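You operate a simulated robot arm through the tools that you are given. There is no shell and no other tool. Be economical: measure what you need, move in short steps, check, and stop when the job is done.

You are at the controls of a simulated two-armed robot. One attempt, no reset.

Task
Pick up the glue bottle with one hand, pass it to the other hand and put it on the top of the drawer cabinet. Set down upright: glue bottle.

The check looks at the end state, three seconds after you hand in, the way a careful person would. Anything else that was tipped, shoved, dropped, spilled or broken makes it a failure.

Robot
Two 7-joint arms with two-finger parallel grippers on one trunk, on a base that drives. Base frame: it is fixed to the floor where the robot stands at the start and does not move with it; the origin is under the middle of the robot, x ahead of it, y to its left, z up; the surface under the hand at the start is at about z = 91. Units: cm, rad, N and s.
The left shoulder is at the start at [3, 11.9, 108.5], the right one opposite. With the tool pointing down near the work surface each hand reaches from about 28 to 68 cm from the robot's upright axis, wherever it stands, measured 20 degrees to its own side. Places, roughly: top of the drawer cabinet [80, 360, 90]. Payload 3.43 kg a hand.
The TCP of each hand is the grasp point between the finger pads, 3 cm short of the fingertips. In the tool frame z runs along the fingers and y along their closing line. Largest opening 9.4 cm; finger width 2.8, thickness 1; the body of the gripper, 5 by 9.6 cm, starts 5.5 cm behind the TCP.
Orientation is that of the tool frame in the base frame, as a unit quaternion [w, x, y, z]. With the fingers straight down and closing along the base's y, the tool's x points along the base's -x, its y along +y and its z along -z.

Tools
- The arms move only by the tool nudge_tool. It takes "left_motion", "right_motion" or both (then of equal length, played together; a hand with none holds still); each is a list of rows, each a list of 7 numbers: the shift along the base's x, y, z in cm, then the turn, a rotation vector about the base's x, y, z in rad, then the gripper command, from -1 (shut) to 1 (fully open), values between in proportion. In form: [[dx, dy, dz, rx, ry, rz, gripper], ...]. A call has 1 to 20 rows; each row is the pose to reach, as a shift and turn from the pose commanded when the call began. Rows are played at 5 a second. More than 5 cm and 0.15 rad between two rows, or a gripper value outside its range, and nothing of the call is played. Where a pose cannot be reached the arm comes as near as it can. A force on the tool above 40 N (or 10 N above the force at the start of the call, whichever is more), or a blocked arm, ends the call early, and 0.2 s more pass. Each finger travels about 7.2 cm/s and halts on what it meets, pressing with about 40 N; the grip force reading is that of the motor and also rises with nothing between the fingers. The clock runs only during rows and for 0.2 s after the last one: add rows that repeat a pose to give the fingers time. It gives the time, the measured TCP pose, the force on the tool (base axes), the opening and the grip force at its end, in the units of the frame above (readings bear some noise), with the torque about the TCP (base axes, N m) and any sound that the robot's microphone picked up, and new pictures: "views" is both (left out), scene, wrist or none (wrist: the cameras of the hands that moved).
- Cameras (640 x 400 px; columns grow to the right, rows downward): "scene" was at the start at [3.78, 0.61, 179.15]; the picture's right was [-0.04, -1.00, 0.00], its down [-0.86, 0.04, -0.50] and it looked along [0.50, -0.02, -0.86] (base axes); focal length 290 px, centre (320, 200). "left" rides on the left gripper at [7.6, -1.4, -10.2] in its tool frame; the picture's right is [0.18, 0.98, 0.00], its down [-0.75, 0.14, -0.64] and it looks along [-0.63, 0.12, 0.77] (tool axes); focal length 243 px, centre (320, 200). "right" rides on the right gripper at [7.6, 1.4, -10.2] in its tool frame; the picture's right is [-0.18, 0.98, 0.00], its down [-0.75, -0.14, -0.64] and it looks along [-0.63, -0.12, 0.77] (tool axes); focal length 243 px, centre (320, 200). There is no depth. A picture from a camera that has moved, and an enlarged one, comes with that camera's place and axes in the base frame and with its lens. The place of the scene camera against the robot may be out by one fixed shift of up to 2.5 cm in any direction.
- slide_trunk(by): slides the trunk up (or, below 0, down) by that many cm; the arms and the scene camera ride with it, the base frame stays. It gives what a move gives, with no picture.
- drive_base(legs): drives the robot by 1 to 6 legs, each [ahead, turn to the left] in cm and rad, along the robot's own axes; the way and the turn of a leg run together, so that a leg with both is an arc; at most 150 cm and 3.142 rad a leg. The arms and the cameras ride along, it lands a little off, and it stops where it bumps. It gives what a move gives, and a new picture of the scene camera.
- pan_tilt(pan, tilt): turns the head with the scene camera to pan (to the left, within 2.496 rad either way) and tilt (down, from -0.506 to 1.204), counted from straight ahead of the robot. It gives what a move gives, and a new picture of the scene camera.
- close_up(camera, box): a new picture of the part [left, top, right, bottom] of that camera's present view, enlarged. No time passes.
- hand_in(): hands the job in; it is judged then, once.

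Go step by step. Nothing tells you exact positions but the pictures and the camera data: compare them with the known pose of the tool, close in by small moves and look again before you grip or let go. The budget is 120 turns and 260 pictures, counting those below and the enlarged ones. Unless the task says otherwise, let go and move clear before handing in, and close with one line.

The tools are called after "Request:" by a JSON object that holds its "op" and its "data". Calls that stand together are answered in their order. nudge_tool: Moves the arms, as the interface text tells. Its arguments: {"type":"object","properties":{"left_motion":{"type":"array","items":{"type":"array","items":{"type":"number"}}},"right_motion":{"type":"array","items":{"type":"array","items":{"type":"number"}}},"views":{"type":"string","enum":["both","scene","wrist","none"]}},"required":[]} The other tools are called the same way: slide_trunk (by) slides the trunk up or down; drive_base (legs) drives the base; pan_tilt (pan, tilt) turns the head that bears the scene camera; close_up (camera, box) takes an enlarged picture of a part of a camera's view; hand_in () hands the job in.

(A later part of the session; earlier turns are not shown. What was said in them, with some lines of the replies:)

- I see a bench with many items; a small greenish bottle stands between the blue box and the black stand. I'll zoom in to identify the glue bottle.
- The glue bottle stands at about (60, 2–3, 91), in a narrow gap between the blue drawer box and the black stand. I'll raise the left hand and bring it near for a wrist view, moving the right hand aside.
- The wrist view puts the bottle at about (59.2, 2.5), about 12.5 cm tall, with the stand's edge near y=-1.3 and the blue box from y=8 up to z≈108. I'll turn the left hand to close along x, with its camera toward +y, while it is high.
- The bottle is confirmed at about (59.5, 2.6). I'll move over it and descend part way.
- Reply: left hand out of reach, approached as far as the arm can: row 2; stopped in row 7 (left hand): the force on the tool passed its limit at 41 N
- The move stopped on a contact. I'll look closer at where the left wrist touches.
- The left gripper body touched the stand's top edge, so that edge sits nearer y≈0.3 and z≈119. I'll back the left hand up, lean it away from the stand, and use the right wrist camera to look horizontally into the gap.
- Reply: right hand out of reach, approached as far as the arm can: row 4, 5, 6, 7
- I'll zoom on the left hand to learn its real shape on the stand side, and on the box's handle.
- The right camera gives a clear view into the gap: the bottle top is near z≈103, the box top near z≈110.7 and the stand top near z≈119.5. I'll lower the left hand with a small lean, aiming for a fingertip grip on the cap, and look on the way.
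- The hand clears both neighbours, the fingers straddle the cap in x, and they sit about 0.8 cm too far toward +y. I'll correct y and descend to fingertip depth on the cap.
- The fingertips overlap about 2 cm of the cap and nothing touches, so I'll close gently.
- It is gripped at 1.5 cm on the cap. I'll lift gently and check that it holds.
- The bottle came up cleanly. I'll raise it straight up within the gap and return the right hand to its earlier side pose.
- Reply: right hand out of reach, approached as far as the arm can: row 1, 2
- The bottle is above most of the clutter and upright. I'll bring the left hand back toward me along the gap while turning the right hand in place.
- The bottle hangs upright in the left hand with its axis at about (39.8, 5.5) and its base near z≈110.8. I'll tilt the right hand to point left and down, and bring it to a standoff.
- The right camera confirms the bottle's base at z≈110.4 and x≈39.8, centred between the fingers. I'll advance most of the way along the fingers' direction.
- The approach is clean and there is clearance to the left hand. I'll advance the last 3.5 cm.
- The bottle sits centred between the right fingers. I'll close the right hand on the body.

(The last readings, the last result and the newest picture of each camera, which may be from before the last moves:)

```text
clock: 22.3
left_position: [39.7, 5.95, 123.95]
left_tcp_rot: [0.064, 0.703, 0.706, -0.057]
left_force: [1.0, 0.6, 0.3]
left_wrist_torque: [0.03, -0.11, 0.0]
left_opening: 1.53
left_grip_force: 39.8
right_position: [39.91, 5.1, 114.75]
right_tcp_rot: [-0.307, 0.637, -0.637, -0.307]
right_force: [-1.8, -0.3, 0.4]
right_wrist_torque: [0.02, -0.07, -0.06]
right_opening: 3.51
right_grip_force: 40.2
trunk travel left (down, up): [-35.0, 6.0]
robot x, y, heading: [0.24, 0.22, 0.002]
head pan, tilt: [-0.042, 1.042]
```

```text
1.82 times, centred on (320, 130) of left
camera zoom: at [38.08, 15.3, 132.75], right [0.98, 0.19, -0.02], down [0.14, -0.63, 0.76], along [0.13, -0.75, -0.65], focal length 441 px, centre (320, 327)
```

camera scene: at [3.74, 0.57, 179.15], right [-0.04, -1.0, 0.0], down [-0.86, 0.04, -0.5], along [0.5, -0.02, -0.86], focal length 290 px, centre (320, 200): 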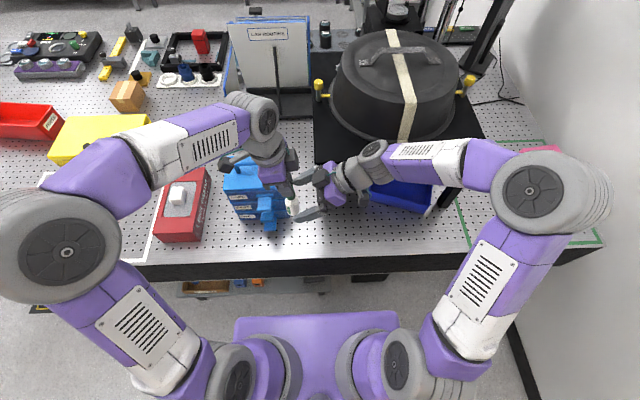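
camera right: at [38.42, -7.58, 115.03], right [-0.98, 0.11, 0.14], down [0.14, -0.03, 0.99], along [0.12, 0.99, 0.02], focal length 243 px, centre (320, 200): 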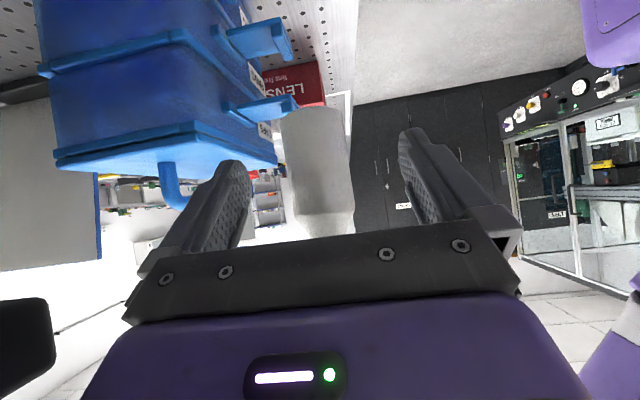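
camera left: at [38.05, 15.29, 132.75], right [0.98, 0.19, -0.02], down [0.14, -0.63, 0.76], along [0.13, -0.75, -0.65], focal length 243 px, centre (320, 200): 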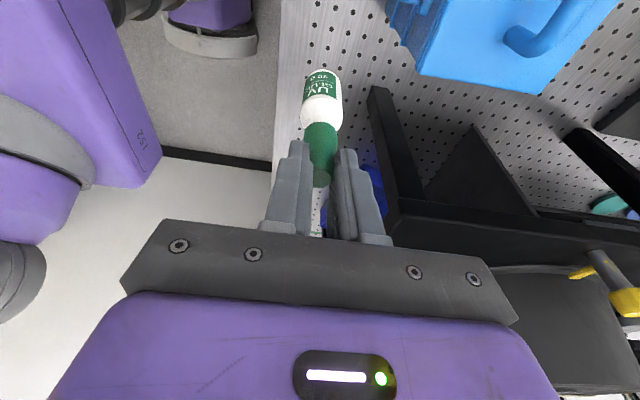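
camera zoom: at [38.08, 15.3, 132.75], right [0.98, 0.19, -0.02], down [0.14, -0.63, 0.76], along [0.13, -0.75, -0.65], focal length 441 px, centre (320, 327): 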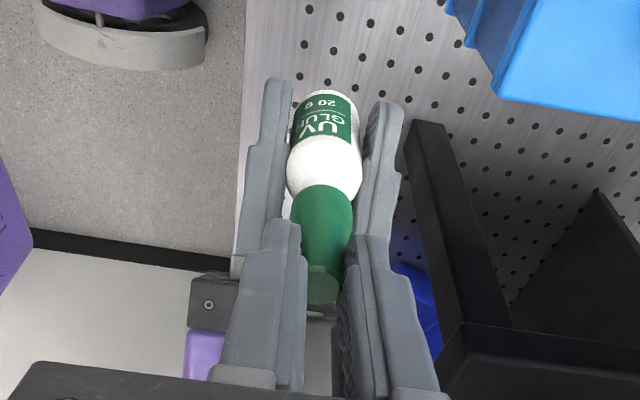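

The right hand holds the body at 3.5 cm. I'll open the left hand and raise it clear.

Request:
{"op": "nudge_tool", "data": {"left_motion": [[0, 0, 0, 0, 0, 0, -0.5], [0, 0, 0, 0, 0, 0, -0.2], [0, 0, 0, 0, 0, 0, 0.2], [0, 0, 0, 0, 0, 0, 0.2], [0, 0.3, 2, 0, 0, 0, 0.2], [0, 0.8, 5, 0, 0, 0, 0.2], [0, 3, 8, 0, 0, 0, 0.2], [0, 7, 9, 0, 0, 0, 0.2], [0, 11, 9, 0, 0, 0, 0.2], [0, 14, 9, 0, 0, 0, 0.2]]}}

Request:
{"op": "close_up", "data": {"camera": "scene", "box": [230, 100, 400, 250]}}

```text
clock: 24.5
left_position: [39.81, 20.32, 133.4]
left_tcp_rot: [0.066, 0.703, 0.706, -0.056]
left_force: [0.3, 0.6, -0.3]
left_wrist_torque: [-0.01, -0.01, 0.01]
left_opening: 5.65
left_grip_force: 0.1
right_position: [39.84, 5.07, 114.78]
right_tcp_rot: [0.308, -0.637, 0.637, 0.308]
right_force: [-0.2, 0.5, -0.3]
right_wrist_torque: [-0.01, -0.07, -0.01]
right_opening: 3.52
right_grip_force: 39.9
trunk travel left (down, up): [-35.0, 6.0]
robot x, y, heading: [0.35, -0.03, 0.002]
head pan, tilt: [-0.042, 1.042]
camera scene: at [3.8, 0.68, 179.15], right [-0.04, -1.0, 0.0], down [-0.86, 0.04, -0.5], along [0.5, -0.02, -0.86], focal length 290 px, centre (320, 200)
camera left: at [38.13, 29.54, 142.07], right [0.98, 0.19, -0.02], down [0.14, -0.63, 0.76], along [0.13, -0.75, -0.65], focal length 243 px, centre (320, 200)
```

scene: 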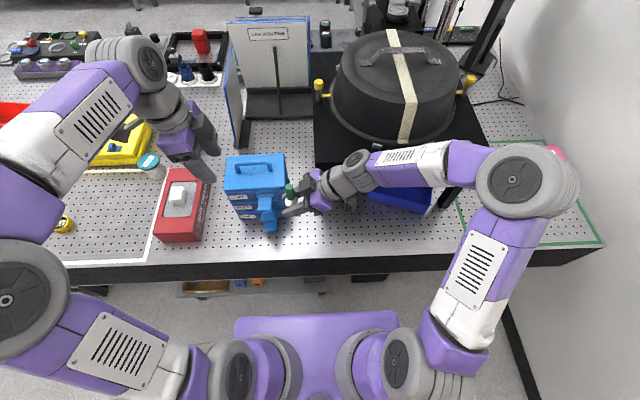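
left: 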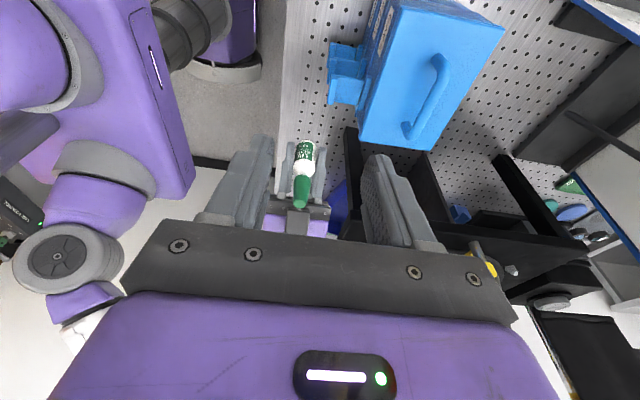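

```text
2.67 times, centred on (315, 175) of scene
camera zoom: at [3.8, 0.68, 179.15], right [-0.04, -1.0, 0.0], down [-0.86, 0.04, -0.5], along [0.5, -0.02, -0.86], focal length 774 px, centre (333, 267)
```

zoom: 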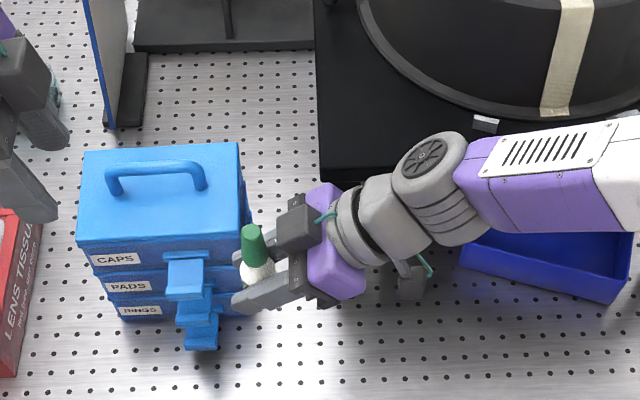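

The handover worked. Now I'll look toward the cabinet on the left and the free floor.

Request:
{"op": "pan_tilt", "data": {"pan": 1.3, "tilt": 0.45}}

Request:
{"op": "pan_tilt", "data": {"pan": 2.4, "tilt": 0.6}}

Request:
{"op": "pan_tilt", "data": {"pan": -2.4, "tilt": 0.6}}

```text
clock: 26.0
left_position: [39.72, 20.15, 133.3]
left_tcp_rot: [0.065, 0.703, 0.706, -0.055]
left_force: [-0.5, -0.2, -0.1]
left_wrist_torque: [-0.04, -0.03, 0.0]
left_opening: 5.63
left_grip_force: 0.0
right_position: [39.86, 5.13, 114.72]
right_tcp_rot: [-0.308, 0.637, -0.636, -0.308]
right_force: [-0.5, -0.5, -0.1]
right_wrist_torque: [0.0, 0.01, 0.0]
right_opening: 3.5
right_grip_force: 39.4
trunk travel left (down, up): [-35.0, 6.0]
robot x, y, heading: [-0.04, 0.08, 0.002]
head pan, tilt: [1.3, 0.45]
camera scene: at [-0.43, 9.75, 183.99], right [0.96, -0.27, 0.0], down [-0.12, -0.42, -0.9], along [0.24, 0.87, -0.44], focal length 290 px, centre (320, 200)
```

scene: 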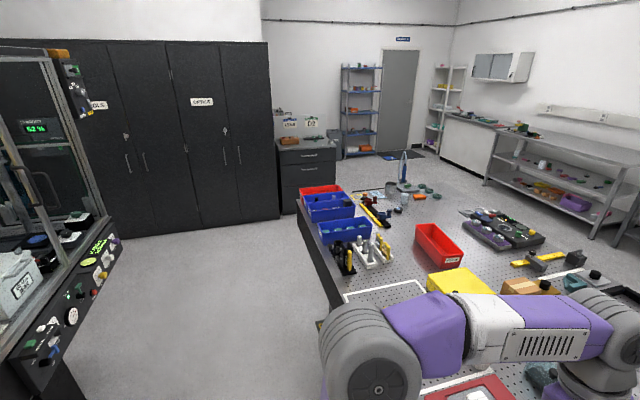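

```text
clock: 27.4
left_position: [39.88, 20.25, 133.35]
left_tcp_rot: [0.065, 0.703, 0.706, -0.056]
left_force: [0.7, -0.5, -0.7]
left_wrist_torque: [0.0, 0.01, 0.0]
left_opening: 5.63
left_grip_force: 0.1
right_position: [39.9, 5.05, 114.75]
right_tcp_rot: [-0.307, 0.637, -0.636, -0.308]
right_force: [-0.5, 0.8, 0.1]
right_wrist_torque: [0.0, 0.01, -0.03]
right_opening: 3.49
right_grip_force: 40.3
trunk travel left (down, up): [-35.0, 6.0]
robot x, y, heading: [0.05, 0.06, 0.001]
head pan, tilt: [2.4, 0.6]
camera scene: at [-9.41, 6.87, 182.64], right [0.68, 0.74, 0.0], down [0.42, -0.38, -0.83], along [-0.61, 0.56, -0.56], focal length 290 px, centre (320, 200)
```

scene: 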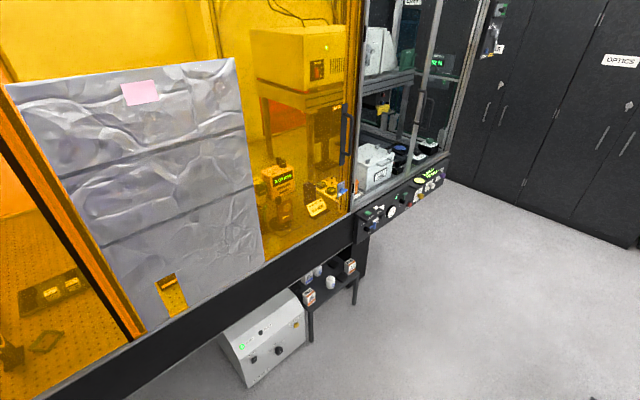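

```text
clock: 31.2
left_position: [39.73, 20.08, 133.3]
left_tcp_rot: [0.064, 0.704, 0.705, -0.056]
left_force: [-0.6, -0.2, -0.3]
left_wrist_torque: [-0.03, 0.0, -0.02]
left_opening: 5.64
left_grip_force: 0.0
right_position: [39.84, 5.1, 114.72]
right_tcp_rot: [0.308, -0.636, 0.637, 0.308]
right_force: [0.0, -0.5, 0.0]
right_wrist_torque: [-0.03, 0.0, -0.03]
right_opening: 3.47
right_grip_force: 40.2
trunk travel left (down, up): [-35.0, 6.0]
robot x, y, heading: [-0.07, -0.08, 0.004]
head pan, tilt: [-2.4, 0.6]
camera scene: at [-9.41, -5.08, 182.64], right [-0.68, 0.74, 0.0], down [0.42, 0.38, -0.83], along [-0.61, -0.56, -0.56], focal length 290 px, centre (320, 200)
```

scene: 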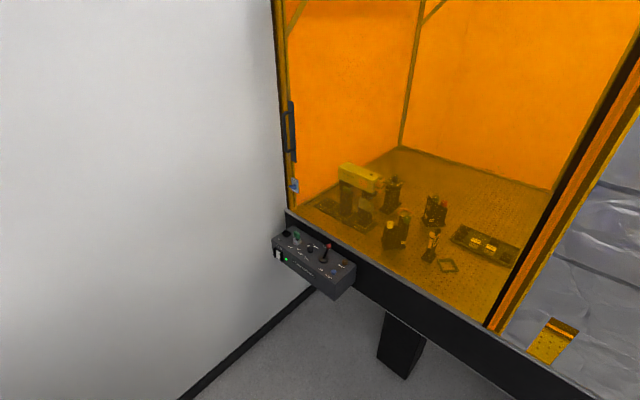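

The drawer cabinet is past the far end of the bench, left of the aisle and beside the black cupboards. I'll back away from the bench first, then tuck the left arm in.

Request:
{"op": "drive_base", "data": {"legs": [[-24, 0]]}}

Request:
{"op": "pan_tilt", "data": {"pan": 0.0, "tilt": 0.9}}

```text
clock: 32.9
left_position: [15.89, 20.06, 133.24]
left_tcp_rot: [0.065, 0.704, 0.705, -0.056]
left_force: [-0.9, 0.2, -0.3]
left_wrist_torque: [0.0, -0.01, -0.02]
left_opening: 5.63
left_grip_force: 0.1
right_position: [15.93, 5.05, 114.74]
right_tcp_rot: [0.308, -0.636, 0.637, 0.308]
right_force: [0.1, 0.0, 0.0]
right_wrist_torque: [0.01, -0.01, 0.01]
right_opening: 3.48
right_grip_force: 39.7
trunk travel left (down, up): [-35.0, 6.0]
robot x, y, heading: [-23.74, 0.06, -0.006]
head pan, tilt: [-2.4, 0.6]
camera scene: at [-33.42, -5.02, 182.64], right [-0.67, 0.74, 0.0], down [0.42, 0.38, -0.83], along [-0.61, -0.56, -0.56], focal length 290 px, centre (320, 200)
```

scene: 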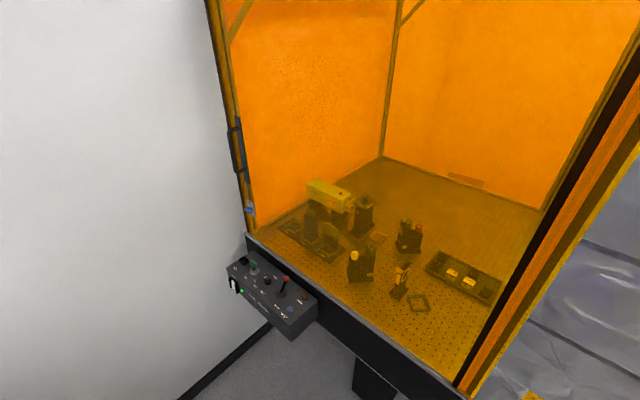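

```text
clock: 35.1
left_position: [15.76, 19.98, 133.24]
left_tcp_rot: [0.065, 0.704, 0.705, -0.056]
left_force: [0.3, 0.3, -0.3]
left_wrist_torque: [-0.04, -0.01, -0.01]
left_opening: 5.65
left_grip_force: 0.1
right_position: [15.89, 4.95, 114.73]
right_tcp_rot: [0.309, -0.635, 0.638, 0.307]
right_force: [0.2, 0.7, 0.4]
right_wrist_torque: [0.01, 0.0, 0.03]
right_opening: 3.45
right_grip_force: 39.7
trunk travel left (down, up): [-35.0, 6.0]
robot x, y, heading: [-23.79, 0.01, -0.002]
head pan, tilt: [0.0, 0.901]
camera scene: at [-19.34, 0.91, 180.16], right [0.0, -1.0, 0.0], down [-0.78, 0.0, -0.62], along [0.62, 0.0, -0.78], focal length 290 px, centre (320, 200)
```

scene: 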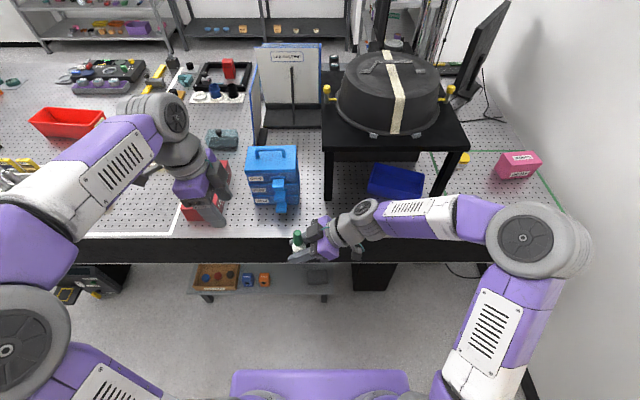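

Everything is clear. I'll tuck the left arm in above and ahead of the bottle to narrow the robot.

Request:
{"op": "nudge_tool", "data": {"left_motion": [[3, 0, 1, 0, 0, 0, 0.2], [6, -2, 2, 0, 0, 0, 0.2], [9, -4, 3, 0, 0, 0, 0.2], [11, -7, 3, 0, 0, 0, 0.2], [13, -10, 3, 0, 0, 0, 0.2], [13, -10, 3, 0, 0, 0, 0.2]], "views": "scene"}}

```text
clock: 36.5
left_position: [28.81, 10.32, 136.22]
left_tcp_rot: [0.065, 0.704, 0.705, -0.057]
left_force: [-0.6, 0.0, 0.5]
left_wrist_torque: [0.02, -0.02, -0.01]
left_opening: 5.63
left_grip_force: 0.0
right_position: [15.82, 5.11, 114.8]
right_tcp_rot: [0.308, -0.636, 0.638, 0.306]
right_force: [0.0, 0.9, 0.3]
right_wrist_torque: [0.0, 0.04, -0.01]
right_opening: 3.43
right_grip_force: 39.6
trunk travel left (down, up): [-35.0, 6.0]
robot x, y, heading: [-24.14, -0.13, -0.003]
head pan, tilt: [0.0, 0.901]
camera scene: at [-19.42, 1.02, 180.16], right [0.0, -1.0, 0.0], down [-0.78, 0.0, -0.62], along [0.62, 0.0, -0.78], focal length 290 px, centre (320, 200)
```

scene: 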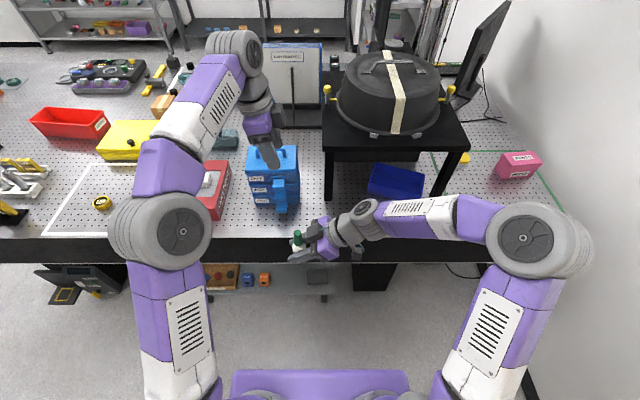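

The robot is narrow now. I'll turn left to face along the aisle.

Request:
{"op": "drive_base", "data": {"legs": [[0, 1.571]]}}

Request:
{"op": "pan_tilt", "data": {"pan": 0.0, "tilt": 0.4}}

Request:
{"op": "close_up", "data": {"camera": "right", "box": [200, 40, 440, 240]}}

```text
clock: 40.7
left_position: [-33.28, 52.98, 136.3]
left_tcp_rot: [0.085, 0.007, 0.996, 0.005]
left_force: [0.1, 0.2, 0.1]
left_wrist_torque: [0.03, -0.01, -0.01]
left_opening: 5.65
left_grip_force: 0.1
right_position: [-28.36, 39.95, 114.73]
right_tcp_rot: [-0.003, 0.9, -0.008, -0.435]
right_force: [0.3, -0.7, -0.2]
right_wrist_torque: [-0.01, 0.03, 0.01]
right_opening: 3.41
right_grip_force: 39.5
trunk travel left (down, up): [-35.0, 6.0]
robot x, y, heading: [-23.81, 0.01, 1.555]
head pan, tilt: [0.0, 0.901]
camera scene: at [-23.83, 5.48, 180.16], right [1.0, -0.02, 0.0], down [-0.01, -0.78, -0.62], along [0.01, 0.62, -0.78], focal length 290 px, centre (320, 200)
```

scene: 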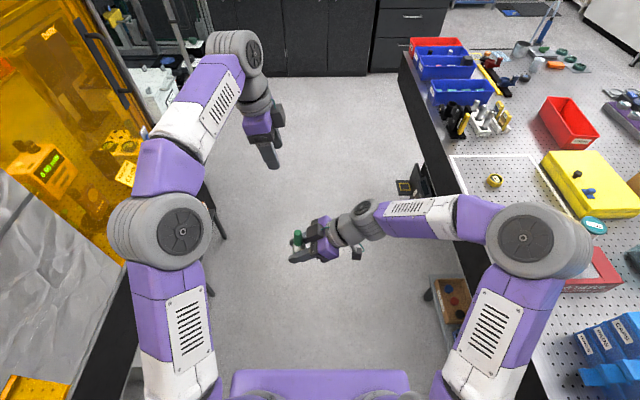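

```text
clock: 41.7
left_position: [-33.33, 53.17, 136.16]
left_tcp_rot: [0.086, 0.007, 0.996, 0.006]
left_force: [0.5, 0.1, -0.5]
left_wrist_torque: [0.0, 0.01, 0.02]
left_opening: 5.64
left_grip_force: 0.1
right_position: [-28.48, 39.95, 114.74]
right_tcp_rot: [-0.004, 0.9, -0.008, -0.435]
right_force: [-0.9, -0.9, -0.1]
right_wrist_torque: [-0.05, 0.05, 0.01]
right_opening: 3.47
right_grip_force: 39.6
trunk travel left (down, up): [-35.0, 6.0]
robot x, y, heading: [-24.15, 0.3, 1.551]
head pan, tilt: [0.0, 0.4]
camera scene: at [-23.78, 7.2, 184.45], right [1.0, -0.02, 0.0], down [-0.01, -0.39, -0.92], along [0.02, 0.92, -0.39], focal length 290 px, centre (320, 200)
```

scene: 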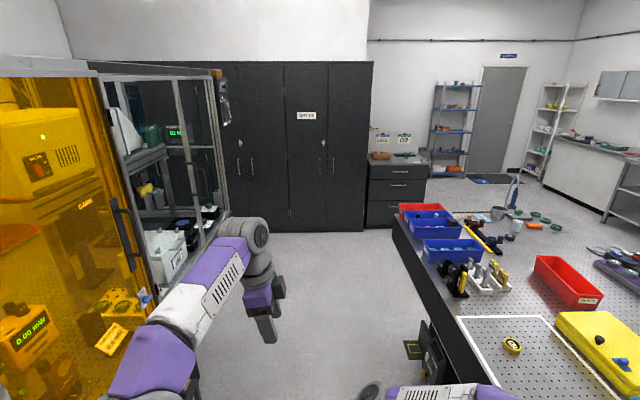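

```text
2.00 times, centred on (320, 140) of right
camera zoom: at [-15.65, 38.41, 115.02], right [-0.13, -0.98, 0.14], down [0.04, 0.14, 0.99], along [-0.99, 0.14, 0.02], focal length 485 px, centre (320, 320)
```

zoom: 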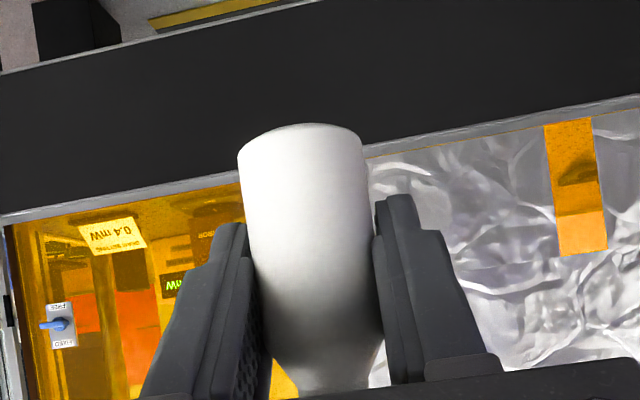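

The aisle is open and the cabinet is ahead on the right. I'll zoom on it.

Request:
{"op": "close_up", "data": {"camera": "scene", "box": [350, 120, 446, 240]}}

```text
3.33 times, centred on (398, 180) of scene
camera zoom: at [-23.78, 7.2, 184.45], right [1.0, -0.02, 0.0], down [-0.01, -0.39, -0.92], along [0.02, 0.92, -0.39], focal length 967 px, centre (60, 267)
```

zoom: 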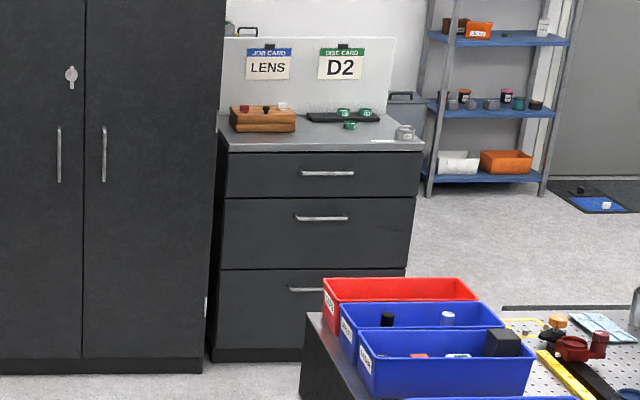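

The cabinet's front strip is free (front edge y≈334, x≈41–109), and I'll aim for about (76, 345). I'll drive up the aisle to y≈285.

Request:
{"op": "drive_base", "data": {"legs": [[150, 0.018], [134, 0]]}}

```text
clock: 54.4
left_position: [-29.8, 324.26, 136.4]
left_tcp_rot: [0.084, 0.01, 0.996, -0.005]
left_force: [-0.4, -4.6, -0.1]
left_wrist_torque: [0.39, -0.03, 0.14]
left_opening: 5.66
left_grip_force: 0.0
right_position: [-25.0, 311.77, 114.72]
right_tcp_rot: [-0.006, 0.9, -0.013, -0.436]
right_force: [0.3, 0.2, 0.2]
right_wrist_torque: [-0.05, 0.01, -0.04]
right_opening: 3.41
right_grip_force: 40.7
trunk travel left (down, up): [-35.0, 6.0]
robot x, y, heading: [-21.38, 271.57, 1.541]
head pan, tilt: [0.0, 0.4]
stopped in leg 2: the force on the tool passed its limit at 115 N (the readings are from after the stop); the commanded pose is now the measured one
camera scene: at [-20.83, 278.84, 184.47], right [1.0, -0.03, 0.0], down [-0.01, -0.39, -0.92], along [0.03, 0.92, -0.39], focal length 290 px, centre (320, 200)
```

scene: 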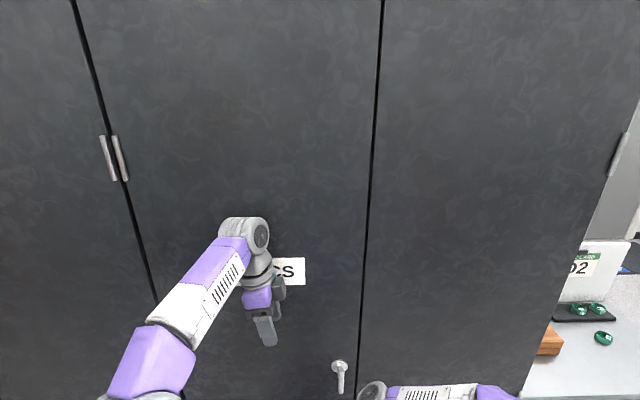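

The left wrist touched the black cupboard. I'll back off, check the contact is gone, and then turn right toward the cabinet.

Request:
{"op": "drive_base", "data": {"legs": [[-8, 0]]}}

Request:
{"op": "close_up", "data": {"camera": "right", "box": [200, 40, 440, 240]}}

```text
clock: 55.5
left_position: [-30.17, 316.11, 136.25]
left_tcp_rot: [0.085, 0.011, 0.996, -0.006]
left_force: [-0.4, 0.2, 0.4]
left_wrist_torque: [0.0, 0.02, -0.03]
left_opening: 5.65
left_grip_force: 0.1
right_position: [-25.24, 303.74, 114.66]
right_tcp_rot: [-0.007, 0.9, -0.015, -0.435]
right_force: [-0.3, -1.2, 1.7]
right_wrist_torque: [0.0, -0.01, -0.01]
right_opening: 3.43
right_grip_force: 40.1
trunk travel left (down, up): [-35.0, 6.0]
robot x, y, heading: [-21.04, 263.83, 1.546]
head pan, tilt: [0.0, 0.4]
camera scene: at [-21.07, 270.68, 184.46], right [1.0, -0.03, 0.0], down [-0.01, -0.39, -0.92], along [0.03, 0.92, -0.39], focal length 290 px, centre (320, 200)
```

scene: 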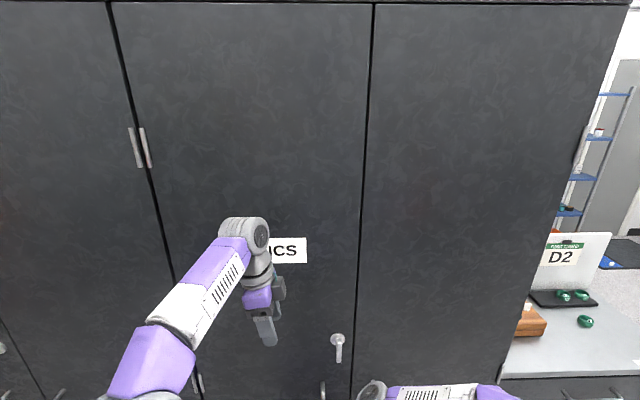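

```text
2.00 times, centred on (320, 140) of right
camera zoom: at [-12.52, 301.87, 115.01], right [-0.15, -0.98, 0.14], down [0.04, 0.14, 0.99], along [-0.99, 0.15, 0.02], focal length 485 px, centre (320, 320)
```

zoom: 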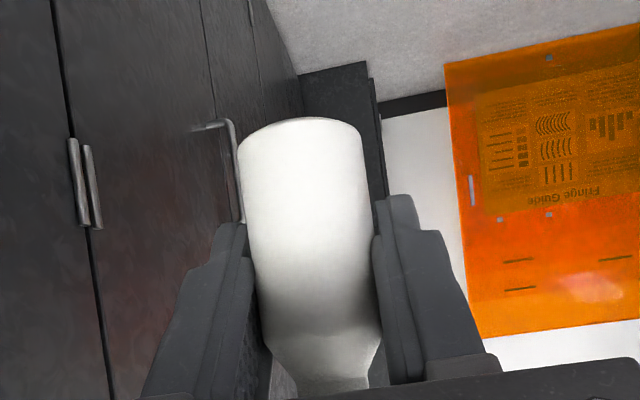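

The bottle is steady in the right hand. I'll turn right, drive in front of the drawer cabinet, and turn back to face it.

Request:
{"op": "drive_base", "data": {"legs": [[0, -1.546], [97, 0]]}}

Request:
{"op": "drive_base", "data": {"legs": [[0, 1.571]]}}

```text
clock: 64.2
left_position: [126.3, 270.54, 136.35]
left_tcp_rot: [0.056, 0.709, 0.7, -0.063]
left_force: [0.3, 0.2, 0.7]
left_wrist_torque: [-0.01, 0.02, 0.01]
left_opening: 5.61
left_grip_force: 0.0
right_position: [113.77, 265.6, 114.69]
right_tcp_rot: [0.311, -0.63, 0.644, 0.304]
right_force: [0.2, 0.2, -0.7]
right_wrist_torque: [0.04, -0.01, -0.01]
right_opening: 3.37
right_grip_force: 39.6
trunk travel left (down, up): [-35.0, 6.0]
robot x, y, heading: [73.68, 261.35, -0.022]
head pan, tilt: [0.0, 0.4]
camera scene: at [80.17, 262.15, 184.46], right [-0.02, -1.0, 0.0], down [-0.39, 0.01, -0.92], along [0.92, -0.02, -0.39], focal length 290 px, centre (320, 200)
```

scene: 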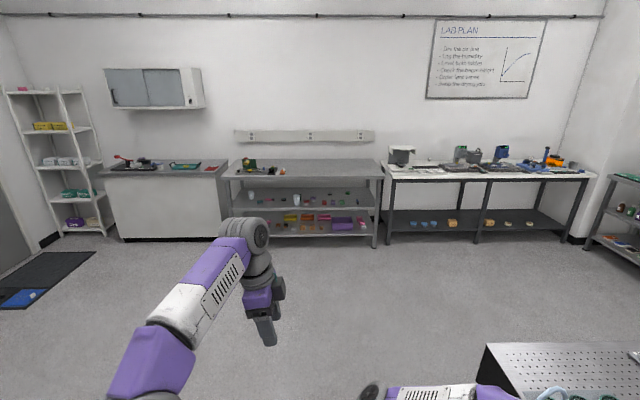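

```text
clock: 68.5
left_position: [63.74, 313.75, 136.23]
left_tcp_rot: [0.084, -0.002, 0.996, -0.005]
left_force: [-0.4, 0.7, -0.1]
left_wrist_torque: [-0.02, 0.05, 0.04]
left_opening: 5.65
left_grip_force: 0.1
right_position: [68.9, 301.32, 114.66]
right_tcp_rot: [-0.002, 0.901, -0.003, -0.435]
right_force: [0.5, -0.4, 0.7]
right_wrist_torque: [0.0, -0.03, 0.01]
right_opening: 3.36
right_grip_force: 39.3
trunk travel left (down, up): [-35.0, 6.0]
robot x, y, heading: [74.08, 261.51, 1.571]
head pan, tilt: [0.0, 0.4]
camera scene: at [73.91, 268.55, 184.46], right [1.0, 0.0, 0.0], down [0.0, -0.39, -0.92], along [0.0, 0.92, -0.39], focal length 290 px, centre (320, 200)
```

scene: 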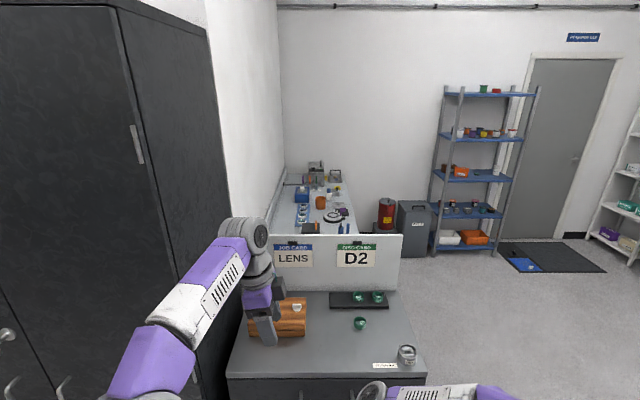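

I face the cabinet. The free area at the front middle is about x 70–90, y 338–352, between the wooden box, the green piece and the lens. I'll drive 36 cm forward.

Request:
{"op": "drive_base", "data": {"legs": [[36, 0]]}}

Request:
{"op": "pan_tilt", "data": {"pan": 0.0, "tilt": 1.0}}

```text
clock: 70.8
left_position: [63.39, 350.04, 136.3]
left_tcp_rot: [0.084, -0.006, 0.996, -0.005]
left_force: [-0.4, 1.1, 0.6]
left_wrist_torque: [0.0, 0.0, 0.0]
left_opening: 5.63
left_grip_force: 0.1
right_position: [68.6, 337.82, 114.65]
right_tcp_rot: [0.0, 0.901, 0.001, -0.435]
right_force: [0.3, -0.4, 0.0]
right_wrist_torque: [0.01, 0.02, 0.01]
right_opening: 3.34
right_grip_force: 40.2
trunk travel left (down, up): [-35.0, 6.0]
robot x, y, heading: [73.83, 297.78, 1.579]
head pan, tilt: [0.0, 0.4]
camera scene: at [73.9, 305.03, 184.46], right [1.0, 0.0, 0.0], down [0.0, -0.39, -0.92], along [0.0, 0.92, -0.39], focal length 290 px, centre (320, 200)
```

scene: 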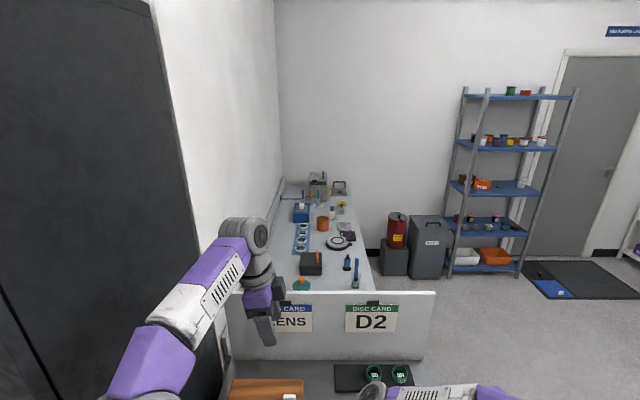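

```text
clock: 71.8
left_position: [63.31, 350.11, 136.36]
left_tcp_rot: [0.084, -0.007, 0.996, -0.004]
left_force: [1.1, 0.2, 0.3]
left_wrist_torque: [0.0, -0.01, -0.01]
left_opening: 5.64
left_grip_force: 0.0
right_position: [68.77, 337.77, 114.81]
right_tcp_rot: [0.001, 0.9, 0.001, -0.435]
right_force: [0.1, 0.0, 0.5]
right_wrist_torque: [-0.02, 0.01, 0.04]
right_opening: 3.3
right_grip_force: 40.3
trunk travel left (down, up): [-35.0, 6.0]
robot x, y, heading: [73.77, 297.68, 1.569]
head pan, tilt: [0.0, 1.0]
camera scene: at [73.91, 302.73, 179.44], right [1.0, 0.0, 0.0], down [0.0, -0.84, -0.54], along [0.0, 0.54, -0.84], focal length 290 px, centre (320, 200)
```

scene: 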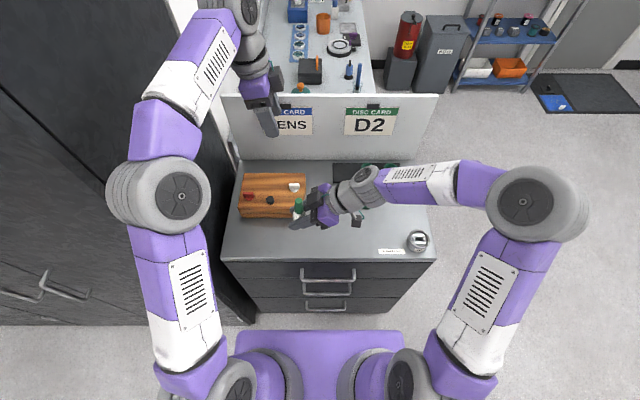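

Cabinet geometry matches: front edge y≈337.5, wooden box to x≈69 and y≥352.7, lens at (107, 344). I'll move the right hand over (77.5, 346.3) at this height.

Request:
{"op": "nudge_tool", "data": {"right_motion": [[2.2, 2, 0, 0, 0, 0, -1], [4.4, 4, 0, 0, 0, 0, -1], [6.6, 6, 0, 0, 0, 0, -1], [8.7, 8.5, 0, 0, 0, 0, -1], [8.7, 8.5, 0, 0, 0, 0, -1]]}}

Request:
{"op": "close_up", "data": {"camera": "scene", "box": [220, 140, 440, 270]}}

```text
clock: 73.0
left_position: [63.34, 350.01, 136.45]
left_tcp_rot: [0.085, -0.006, 0.996, -0.005]
left_force: [-0.1, -0.8, -0.3]
left_wrist_torque: [-0.01, 0.03, 0.0]
left_opening: 5.64
left_grip_force: 0.0
right_position: [77.1, 346.26, 114.54]
right_tcp_rot: [0.0, 0.901, 0.0, -0.434]
right_force: [1.2, 0.7, 0.1]
right_wrist_torque: [0.0, 0.0, -0.01]
right_opening: 3.3
right_grip_force: 39.6
trunk travel left (down, up): [-35.0, 6.0]
robot x, y, heading: [73.52, 297.97, 1.577]
head pan, tilt: [0.0, 1.0]
camera scene: at [73.86, 302.64, 179.44], right [1.0, 0.0, 0.0], down [0.0, -0.84, -0.54], along [0.0, 0.54, -0.84], focal length 290 px, centre (320, 200)
camera right: at [89.83, 345.01, 114.85], right [-0.11, -0.98, 0.14], down [0.03, 0.14, 0.99], along [-0.99, 0.12, 0.02], focal length 243 px, centre (320, 200)
```

scene: 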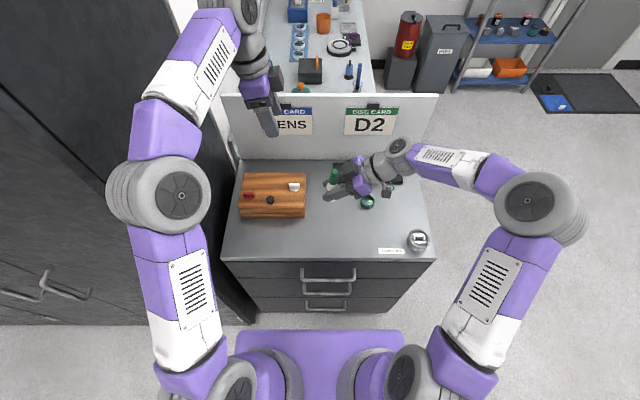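
right: 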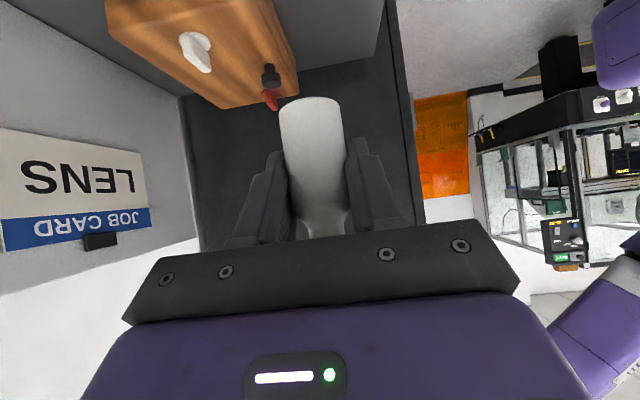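

```text
2.91 times, centred on (330, 205) of scene
camera zoom: at [73.86, 302.64, 179.44], right [1.0, 0.0, 0.0], down [0.0, -0.84, -0.54], along [0.0, 0.54, -0.84], focal length 844 px, centre (291, 186)
```

zoom: 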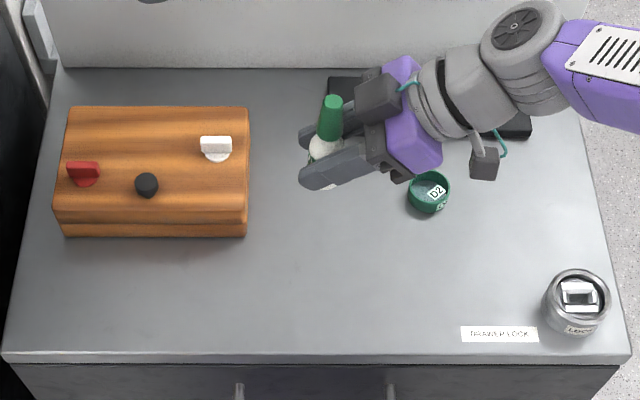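

The spot below is free. I'll lower the trunk 16 cm and check from the wrist view.

Request:
{"op": "slide_trunk", "data": {"by": -16}}

Request:
{"op": "close_up", "data": {"camera": "right", "box": [0, 0, 640, 400]}}

Request:
{"op": "close_up", "data": {"camera": "scene", "box": [220, 140, 440, 270]}}

```text
clock: 74.9
left_position: [63.35, 350.05, 120.29]
left_tcp_rot: [0.085, -0.007, 0.996, -0.004]
left_force: [-0.2, -0.1, -0.1]
left_wrist_torque: [-0.01, 0.0, 0.0]
left_opening: 5.65
left_grip_force: 0.0
right_position: [77.09, 346.49, 98.51]
right_tcp_rot: [0.0, 0.9, 0.0, -0.435]
right_force: [-0.1, 0.5, 0.6]
right_wrist_torque: [-0.01, -0.01, 0.02]
right_opening: 3.3
right_grip_force: 39.6
trunk travel left (down, up): [-19.0, 22.0]
robot x, y, heading: [73.69, 297.76, 1.572]
head pan, tilt: [0.0, 1.0]
```

```text
1.00 times, centred on (320, 200) of right (not enlarged: the box is as wide or as high as the picture)
camera zoom: at [89.84, 345.03, 98.86], right [-0.11, -0.98, 0.14], down [0.03, 0.14, 0.99], along [-0.99, 0.12, 0.02], focal length 243 px, centre (320, 200)
```

zoom: 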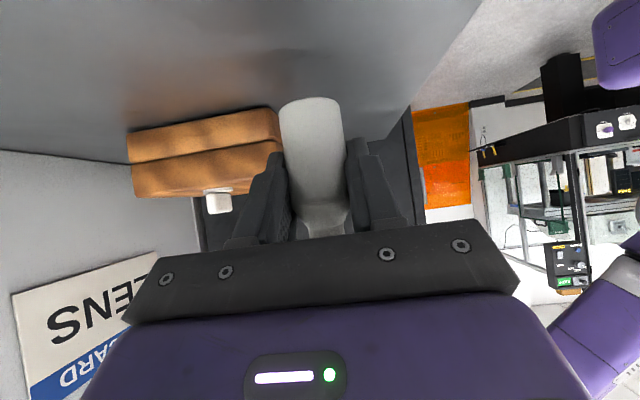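

```text
2.91 times, centred on (330, 205) of scene
camera zoom: at [73.91, 302.7, 163.45], right [1.0, 0.0, 0.0], down [0.0, -0.84, -0.54], along [0.0, 0.54, -0.84], focal length 844 px, centre (291, 186)
```

zoom: 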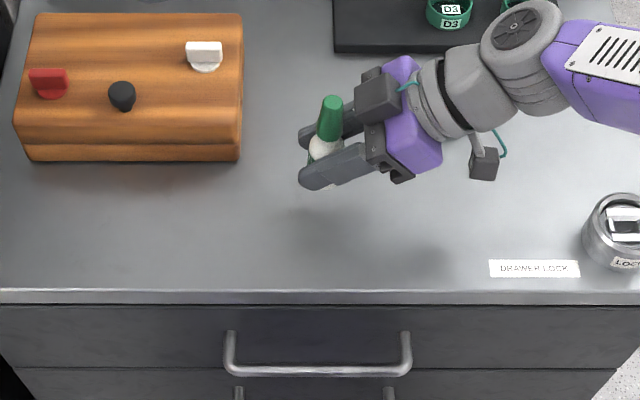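

Clear all round, with the base about 4 cm above the top. I'll lower 3 cm with the arm.

Request:
{"op": "nudge_tool", "data": {"right_motion": [[0, 0, -0.8, 0, 0, 0, -1], [0, 0, -1.6, 0, 0, 0, -1], [0, 0, -2.4, 0, 0, 0, -1], [0, 0, -3, 0, 0, 0, -1], [0, 0, -3, 0, 0, 0, -1]]}}

Request:
{"op": "close_up", "data": {"camera": "scene", "box": [220, 140, 440, 270]}}

```text
clock: 76.1
left_position: [63.38, 350.02, 120.39]
left_tcp_rot: [0.084, -0.007, 0.996, -0.004]
left_force: [0.2, 0.0, -0.6]
left_wrist_torque: [-0.03, -0.02, 0.0]
left_opening: 5.63
left_grip_force: 0.1
right_position: [76.97, 346.44, 95.6]
right_tcp_rot: [0.001, 0.9, 0.001, -0.436]
right_force: [0.8, -0.6, -0.6]
right_wrist_torque: [-0.02, -0.02, 0.03]
right_opening: 3.32
right_grip_force: 40.1
trunk travel left (down, up): [-19.0, 22.0]
robot x, y, heading: [73.88, 297.68, 1.574]
head pan, tilt: [0.0, 1.0]
camera scene: at [73.91, 302.71, 163.44], right [1.0, 0.0, 0.0], down [0.0, -0.84, -0.54], along [0.0, 0.54, -0.84], focal length 290 px, centre (320, 200)
camera right: at [89.72, 345.0, 95.85], right [-0.11, -0.98, 0.14], down [0.03, 0.14, 0.99], along [-0.99, 0.12, 0.02], focal length 243 px, centre (320, 200)
```

scene: 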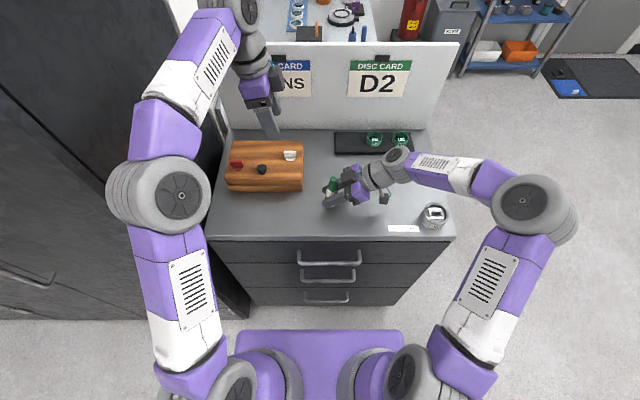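
right: 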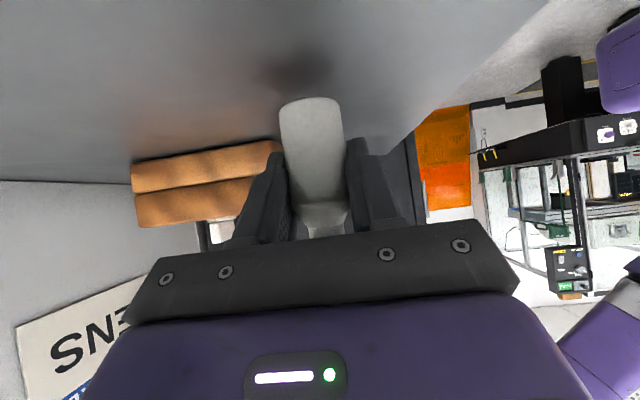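

```text
2.91 times, centred on (330, 205) of scene
camera zoom: at [73.91, 302.71, 163.44], right [1.0, 0.0, 0.0], down [0.0, -0.84, -0.54], along [0.0, 0.54, -0.84], focal length 844 px, centre (291, 186)
```

zoom: 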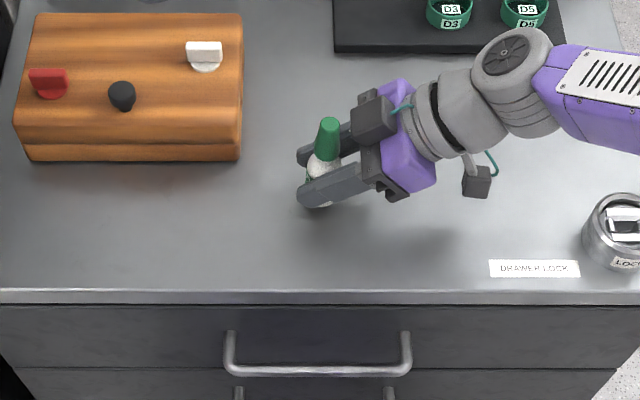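

The shadow shows about 1–2 cm of gap left. I'll lower in small steps and watch the force.

Request:
{"op": "nudge_tool", "data": {"right_motion": [[0, 0, -0.3, 0, 0, 0, -1], [0, 0, -0.6, 0, 0, 0, -1], [0, 0, -0.9, 0, 0, 0, -1], [0, 0, -0.9, 0, 0, 0, -1]], "views": "wrist"}}

```text
clock: 77.1
left_position: [63.37, 350.0, 120.34]
left_tcp_rot: [0.085, -0.007, 0.996, -0.005]
left_force: [-1.0, 0.8, -0.1]
left_wrist_torque: [0.03, 0.02, 0.0]
left_opening: 5.66
left_grip_force: 0.0
right_position: [77.17, 346.39, 94.72]
right_tcp_rot: [0.001, 0.901, 0.001, -0.435]
right_force: [-0.3, -0.5, 0.2]
right_wrist_torque: [-0.05, -0.02, -0.02]
right_opening: 3.3
right_grip_force: 39.8
trunk travel left (down, up): [-19.0, 22.0]
robot x, y, heading: [73.7, 298.09, 1.575]
head pan, tilt: [0.0, 1.0]
camera right: at [89.82, 345.05, 94.93], right [-0.11, -0.98, 0.14], down [0.03, 0.14, 0.99], along [-0.99, 0.12, 0.02], focal length 243 px, centre (320, 200)
```

right: 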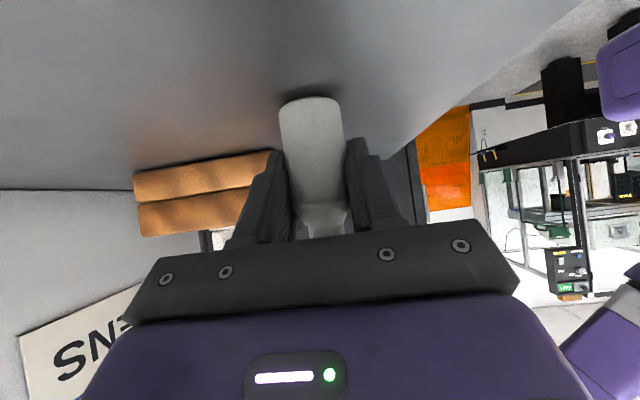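

Nearly down; I'll take a little more.

Request:
{"op": "nudge_tool", "data": {"right_motion": [[0, 0, -0.15, 0, 0, 0, -1], [0, 0, -0.3, 0, 0, 0, -1], [0, 0, -0.4, 0, 0, 0, -1], [0, 0, -0.4, 0, 0, 0, -1]], "views": "wrist"}}

```text
clock: 78.1
left_position: [63.35, 349.88, 120.41]
left_tcp_rot: [0.084, -0.007, 0.996, -0.004]
left_force: [-0.9, 0.3, -0.4]
left_wrist_torque: [0.0, 0.02, -0.01]
left_opening: 5.64
left_grip_force: 0.0
right_position: [77.05, 346.3, 94.4]
right_tcp_rot: [-0.001, 0.901, 0.001, -0.435]
right_force: [2.4, 0.6, 16.6]
right_wrist_torque: [0.01, -0.26, 0.02]
right_opening: 3.3
right_grip_force: 39.8
trunk travel left (down, up): [-19.0, 22.0]
robot x, y, heading: [73.55, 297.7, 1.577]
head pan, tilt: [0.0, 1.0]
camera right: at [89.85, 344.99, 94.7], right [-0.11, -0.98, 0.14], down [0.04, 0.14, 0.99], along [-0.99, 0.12, 0.02], focal length 243 px, centre (320, 200)
```

right: 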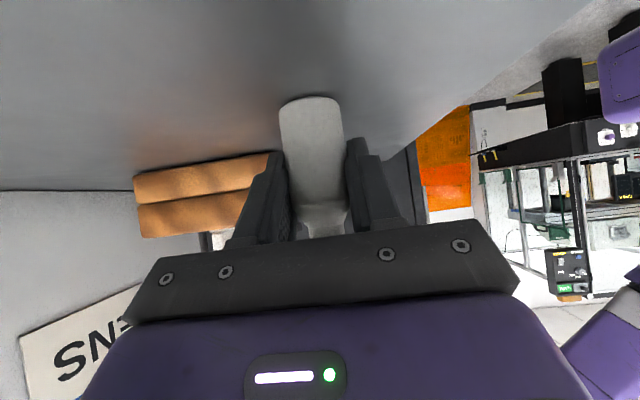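

Contact at about 17 N: the bottle stands on the top. I'll ease off a touch and open the fingers slowly.

Request:
{"op": "nudge_tool", "data": {"right_motion": [[0, 0, 0.15, 0, 0, 0, -1], [0, 0, 0.2, 0, 0, 0, -0.4], [0, 0, 0.2, 0, 0, 0, -0.25], [0, 0, 0.2, 0, 0, 0, -0.1], [0, 0, 0.2, 0, 0, 0, 0.1], [0, 0, 0.2, 0, 0, 0, 0.3], [0, 0, 0.2, 0, 0, 0, 0.3]]}}

Request:
{"op": "close_up", "data": {"camera": "scene", "box": [290, 150, 400, 230]}}

```text
clock: 79.7
left_position: [63.36, 350.02, 120.32]
left_tcp_rot: [0.085, -0.006, 0.996, -0.005]
left_force: [0.5, -0.2, 0.0]
left_wrist_torque: [0.0, 0.02, 0.02]
left_opening: 5.65
left_grip_force: 0.1
right_position: [77.06, 346.45, 94.5]
right_tcp_rot: [0.001, 0.901, 0.001, -0.435]
right_force: [-1.1, 0.2, -0.8]
right_wrist_torque: [0.0, 0.01, -0.01]
right_opening: 6.1
right_grip_force: 0.1
trunk travel left (down, up): [-19.0, 22.0]
robot x, y, heading: [74.22, 297.98, 1.573]
head pan, tilt: [0.0, 1.0]
camera scene: at [73.91, 302.71, 163.44], right [1.0, 0.0, 0.0], down [0.0, -0.84, -0.54], along [0.0, 0.54, -0.84], focal length 290 px, centre (320, 200)
camera right: at [89.87, 344.99, 94.75], right [-0.11, -0.98, 0.14], down [0.03, 0.14, 0.99], along [-0.99, 0.12, 0.02], focal length 243 px, centre (320, 200)
```

scene: 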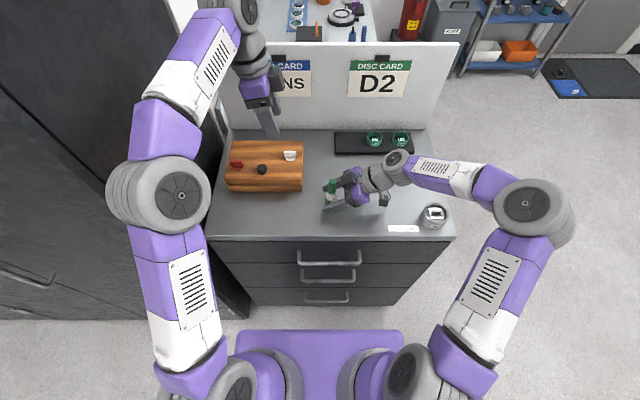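
right: 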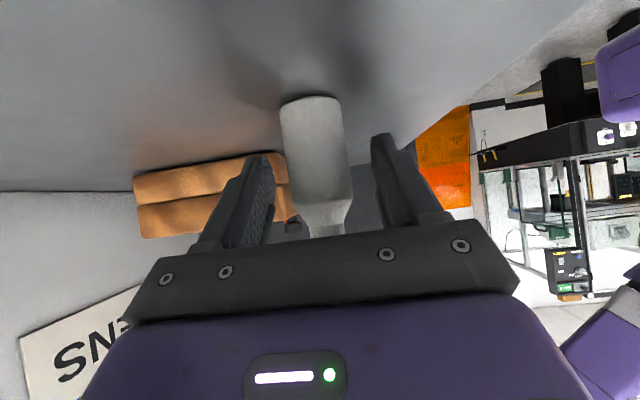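

```text
5.00 times, centred on (345, 190) of scene
camera zoom: at [73.91, 302.71, 163.44], right [1.0, 0.0, 0.0], down [0.0, -0.84, -0.54], along [0.0, 0.54, -0.84], focal length 1451 px, centre (195, 250)
```

zoom: 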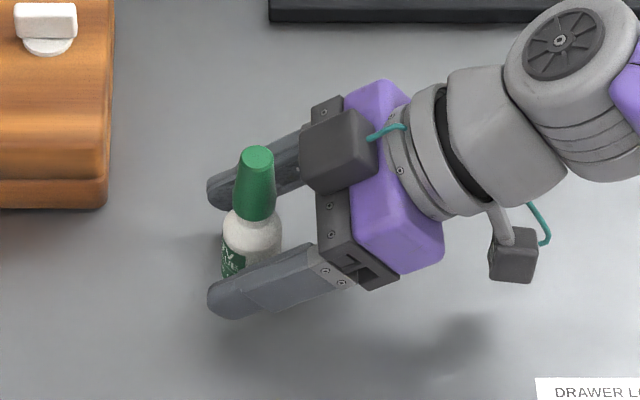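

The bottle stands on its own between the open fingers. I'll withdraw the right hand along its own axis, up and to the right.

Request:
{"op": "nudge_tool", "data": {"right_motion": [[1, 0, 0.9, 0, 0, 0, 0.3], [2.5, 0, 2.1, 0, 0, 0, 0.3], [4.5, 0, 3.8, 0, 0, 0, 0.3], [7, 0, 6, 0, 0, 0, 0.3], [9.5, 0, 8.5, 0, 0, 0, 0.3], [11, 0, 12, 0, 0, 0, 0.3], [11, 0, 16, 0, 0, 0, 0.3], [11, 0, 16, 0, 0, 0, 0.3]]}}

Request:
{"op": "close_up", "data": {"camera": "scene", "box": [220, 110, 460, 260]}}

```text
clock: 81.5
left_position: [63.53, 350.02, 120.29]
left_tcp_rot: [0.084, -0.006, 0.996, -0.004]
left_force: [0.1, -0.6, 0.1]
left_wrist_torque: [0.02, 0.01, -0.02]
left_opening: 5.64
left_grip_force: 0.1
right_position: [88.42, 346.46, 110.32]
right_tcp_rot: [0.001, 0.9, 0.002, -0.435]
right_force: [0.4, 0.8, 0.2]
right_wrist_torque: [0.0, -0.01, 0.0]
right_opening: 6.11
right_grip_force: 0.1
trunk travel left (down, up): [-19.0, 22.0]
robot x, y, heading: [73.91, 297.97, 1.572]
head pan, tilt: [0.0, 1.0]
camera scene: at [73.95, 302.74, 163.44], right [1.0, 0.0, 0.0], down [0.0, -0.84, -0.54], along [0.0, 0.54, -0.84], focal length 290 px, centre (320, 200)
camera right: at [101.11, 345.11, 110.66], right [-0.11, -0.98, 0.14], down [0.03, 0.14, 0.99], along [-0.99, 0.12, 0.02], focal length 243 px, centre (320, 200)
```

scene: 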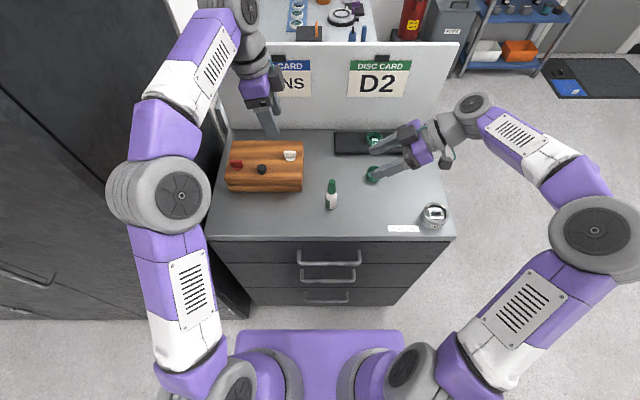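
right: 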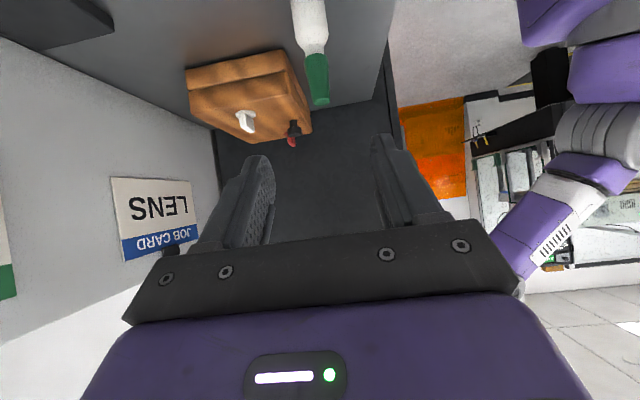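

```text
2.67 times, centred on (340, 185) of scene
camera zoom: at [73.95, 302.74, 163.44], right [1.0, 0.0, 0.0], down [0.0, -0.84, -0.54], along [0.0, 0.54, -0.84], focal length 774 px, centre (267, 240)
```

zoom: 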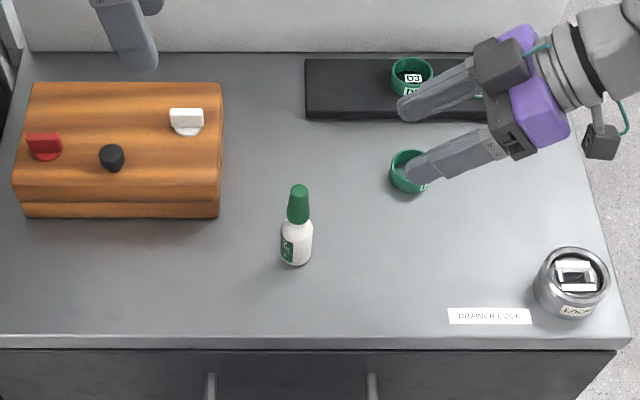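

The glue bottle stands upright and free on the cabinet, the other items there look undisturbed, and both hands are clear. I'm handing in.

Request:
{"op": "hand_in", "data": {}}

```text
The job is handed in.
```

I picked up the glue bottle with the left hand, passed it to the right, and set it upright on top of the drawer cabinet. On the way, the left wrist bumped the black cupboard (115 N) and a gripper touched the bench stand (41 N). I saw nothing tipped or moved.
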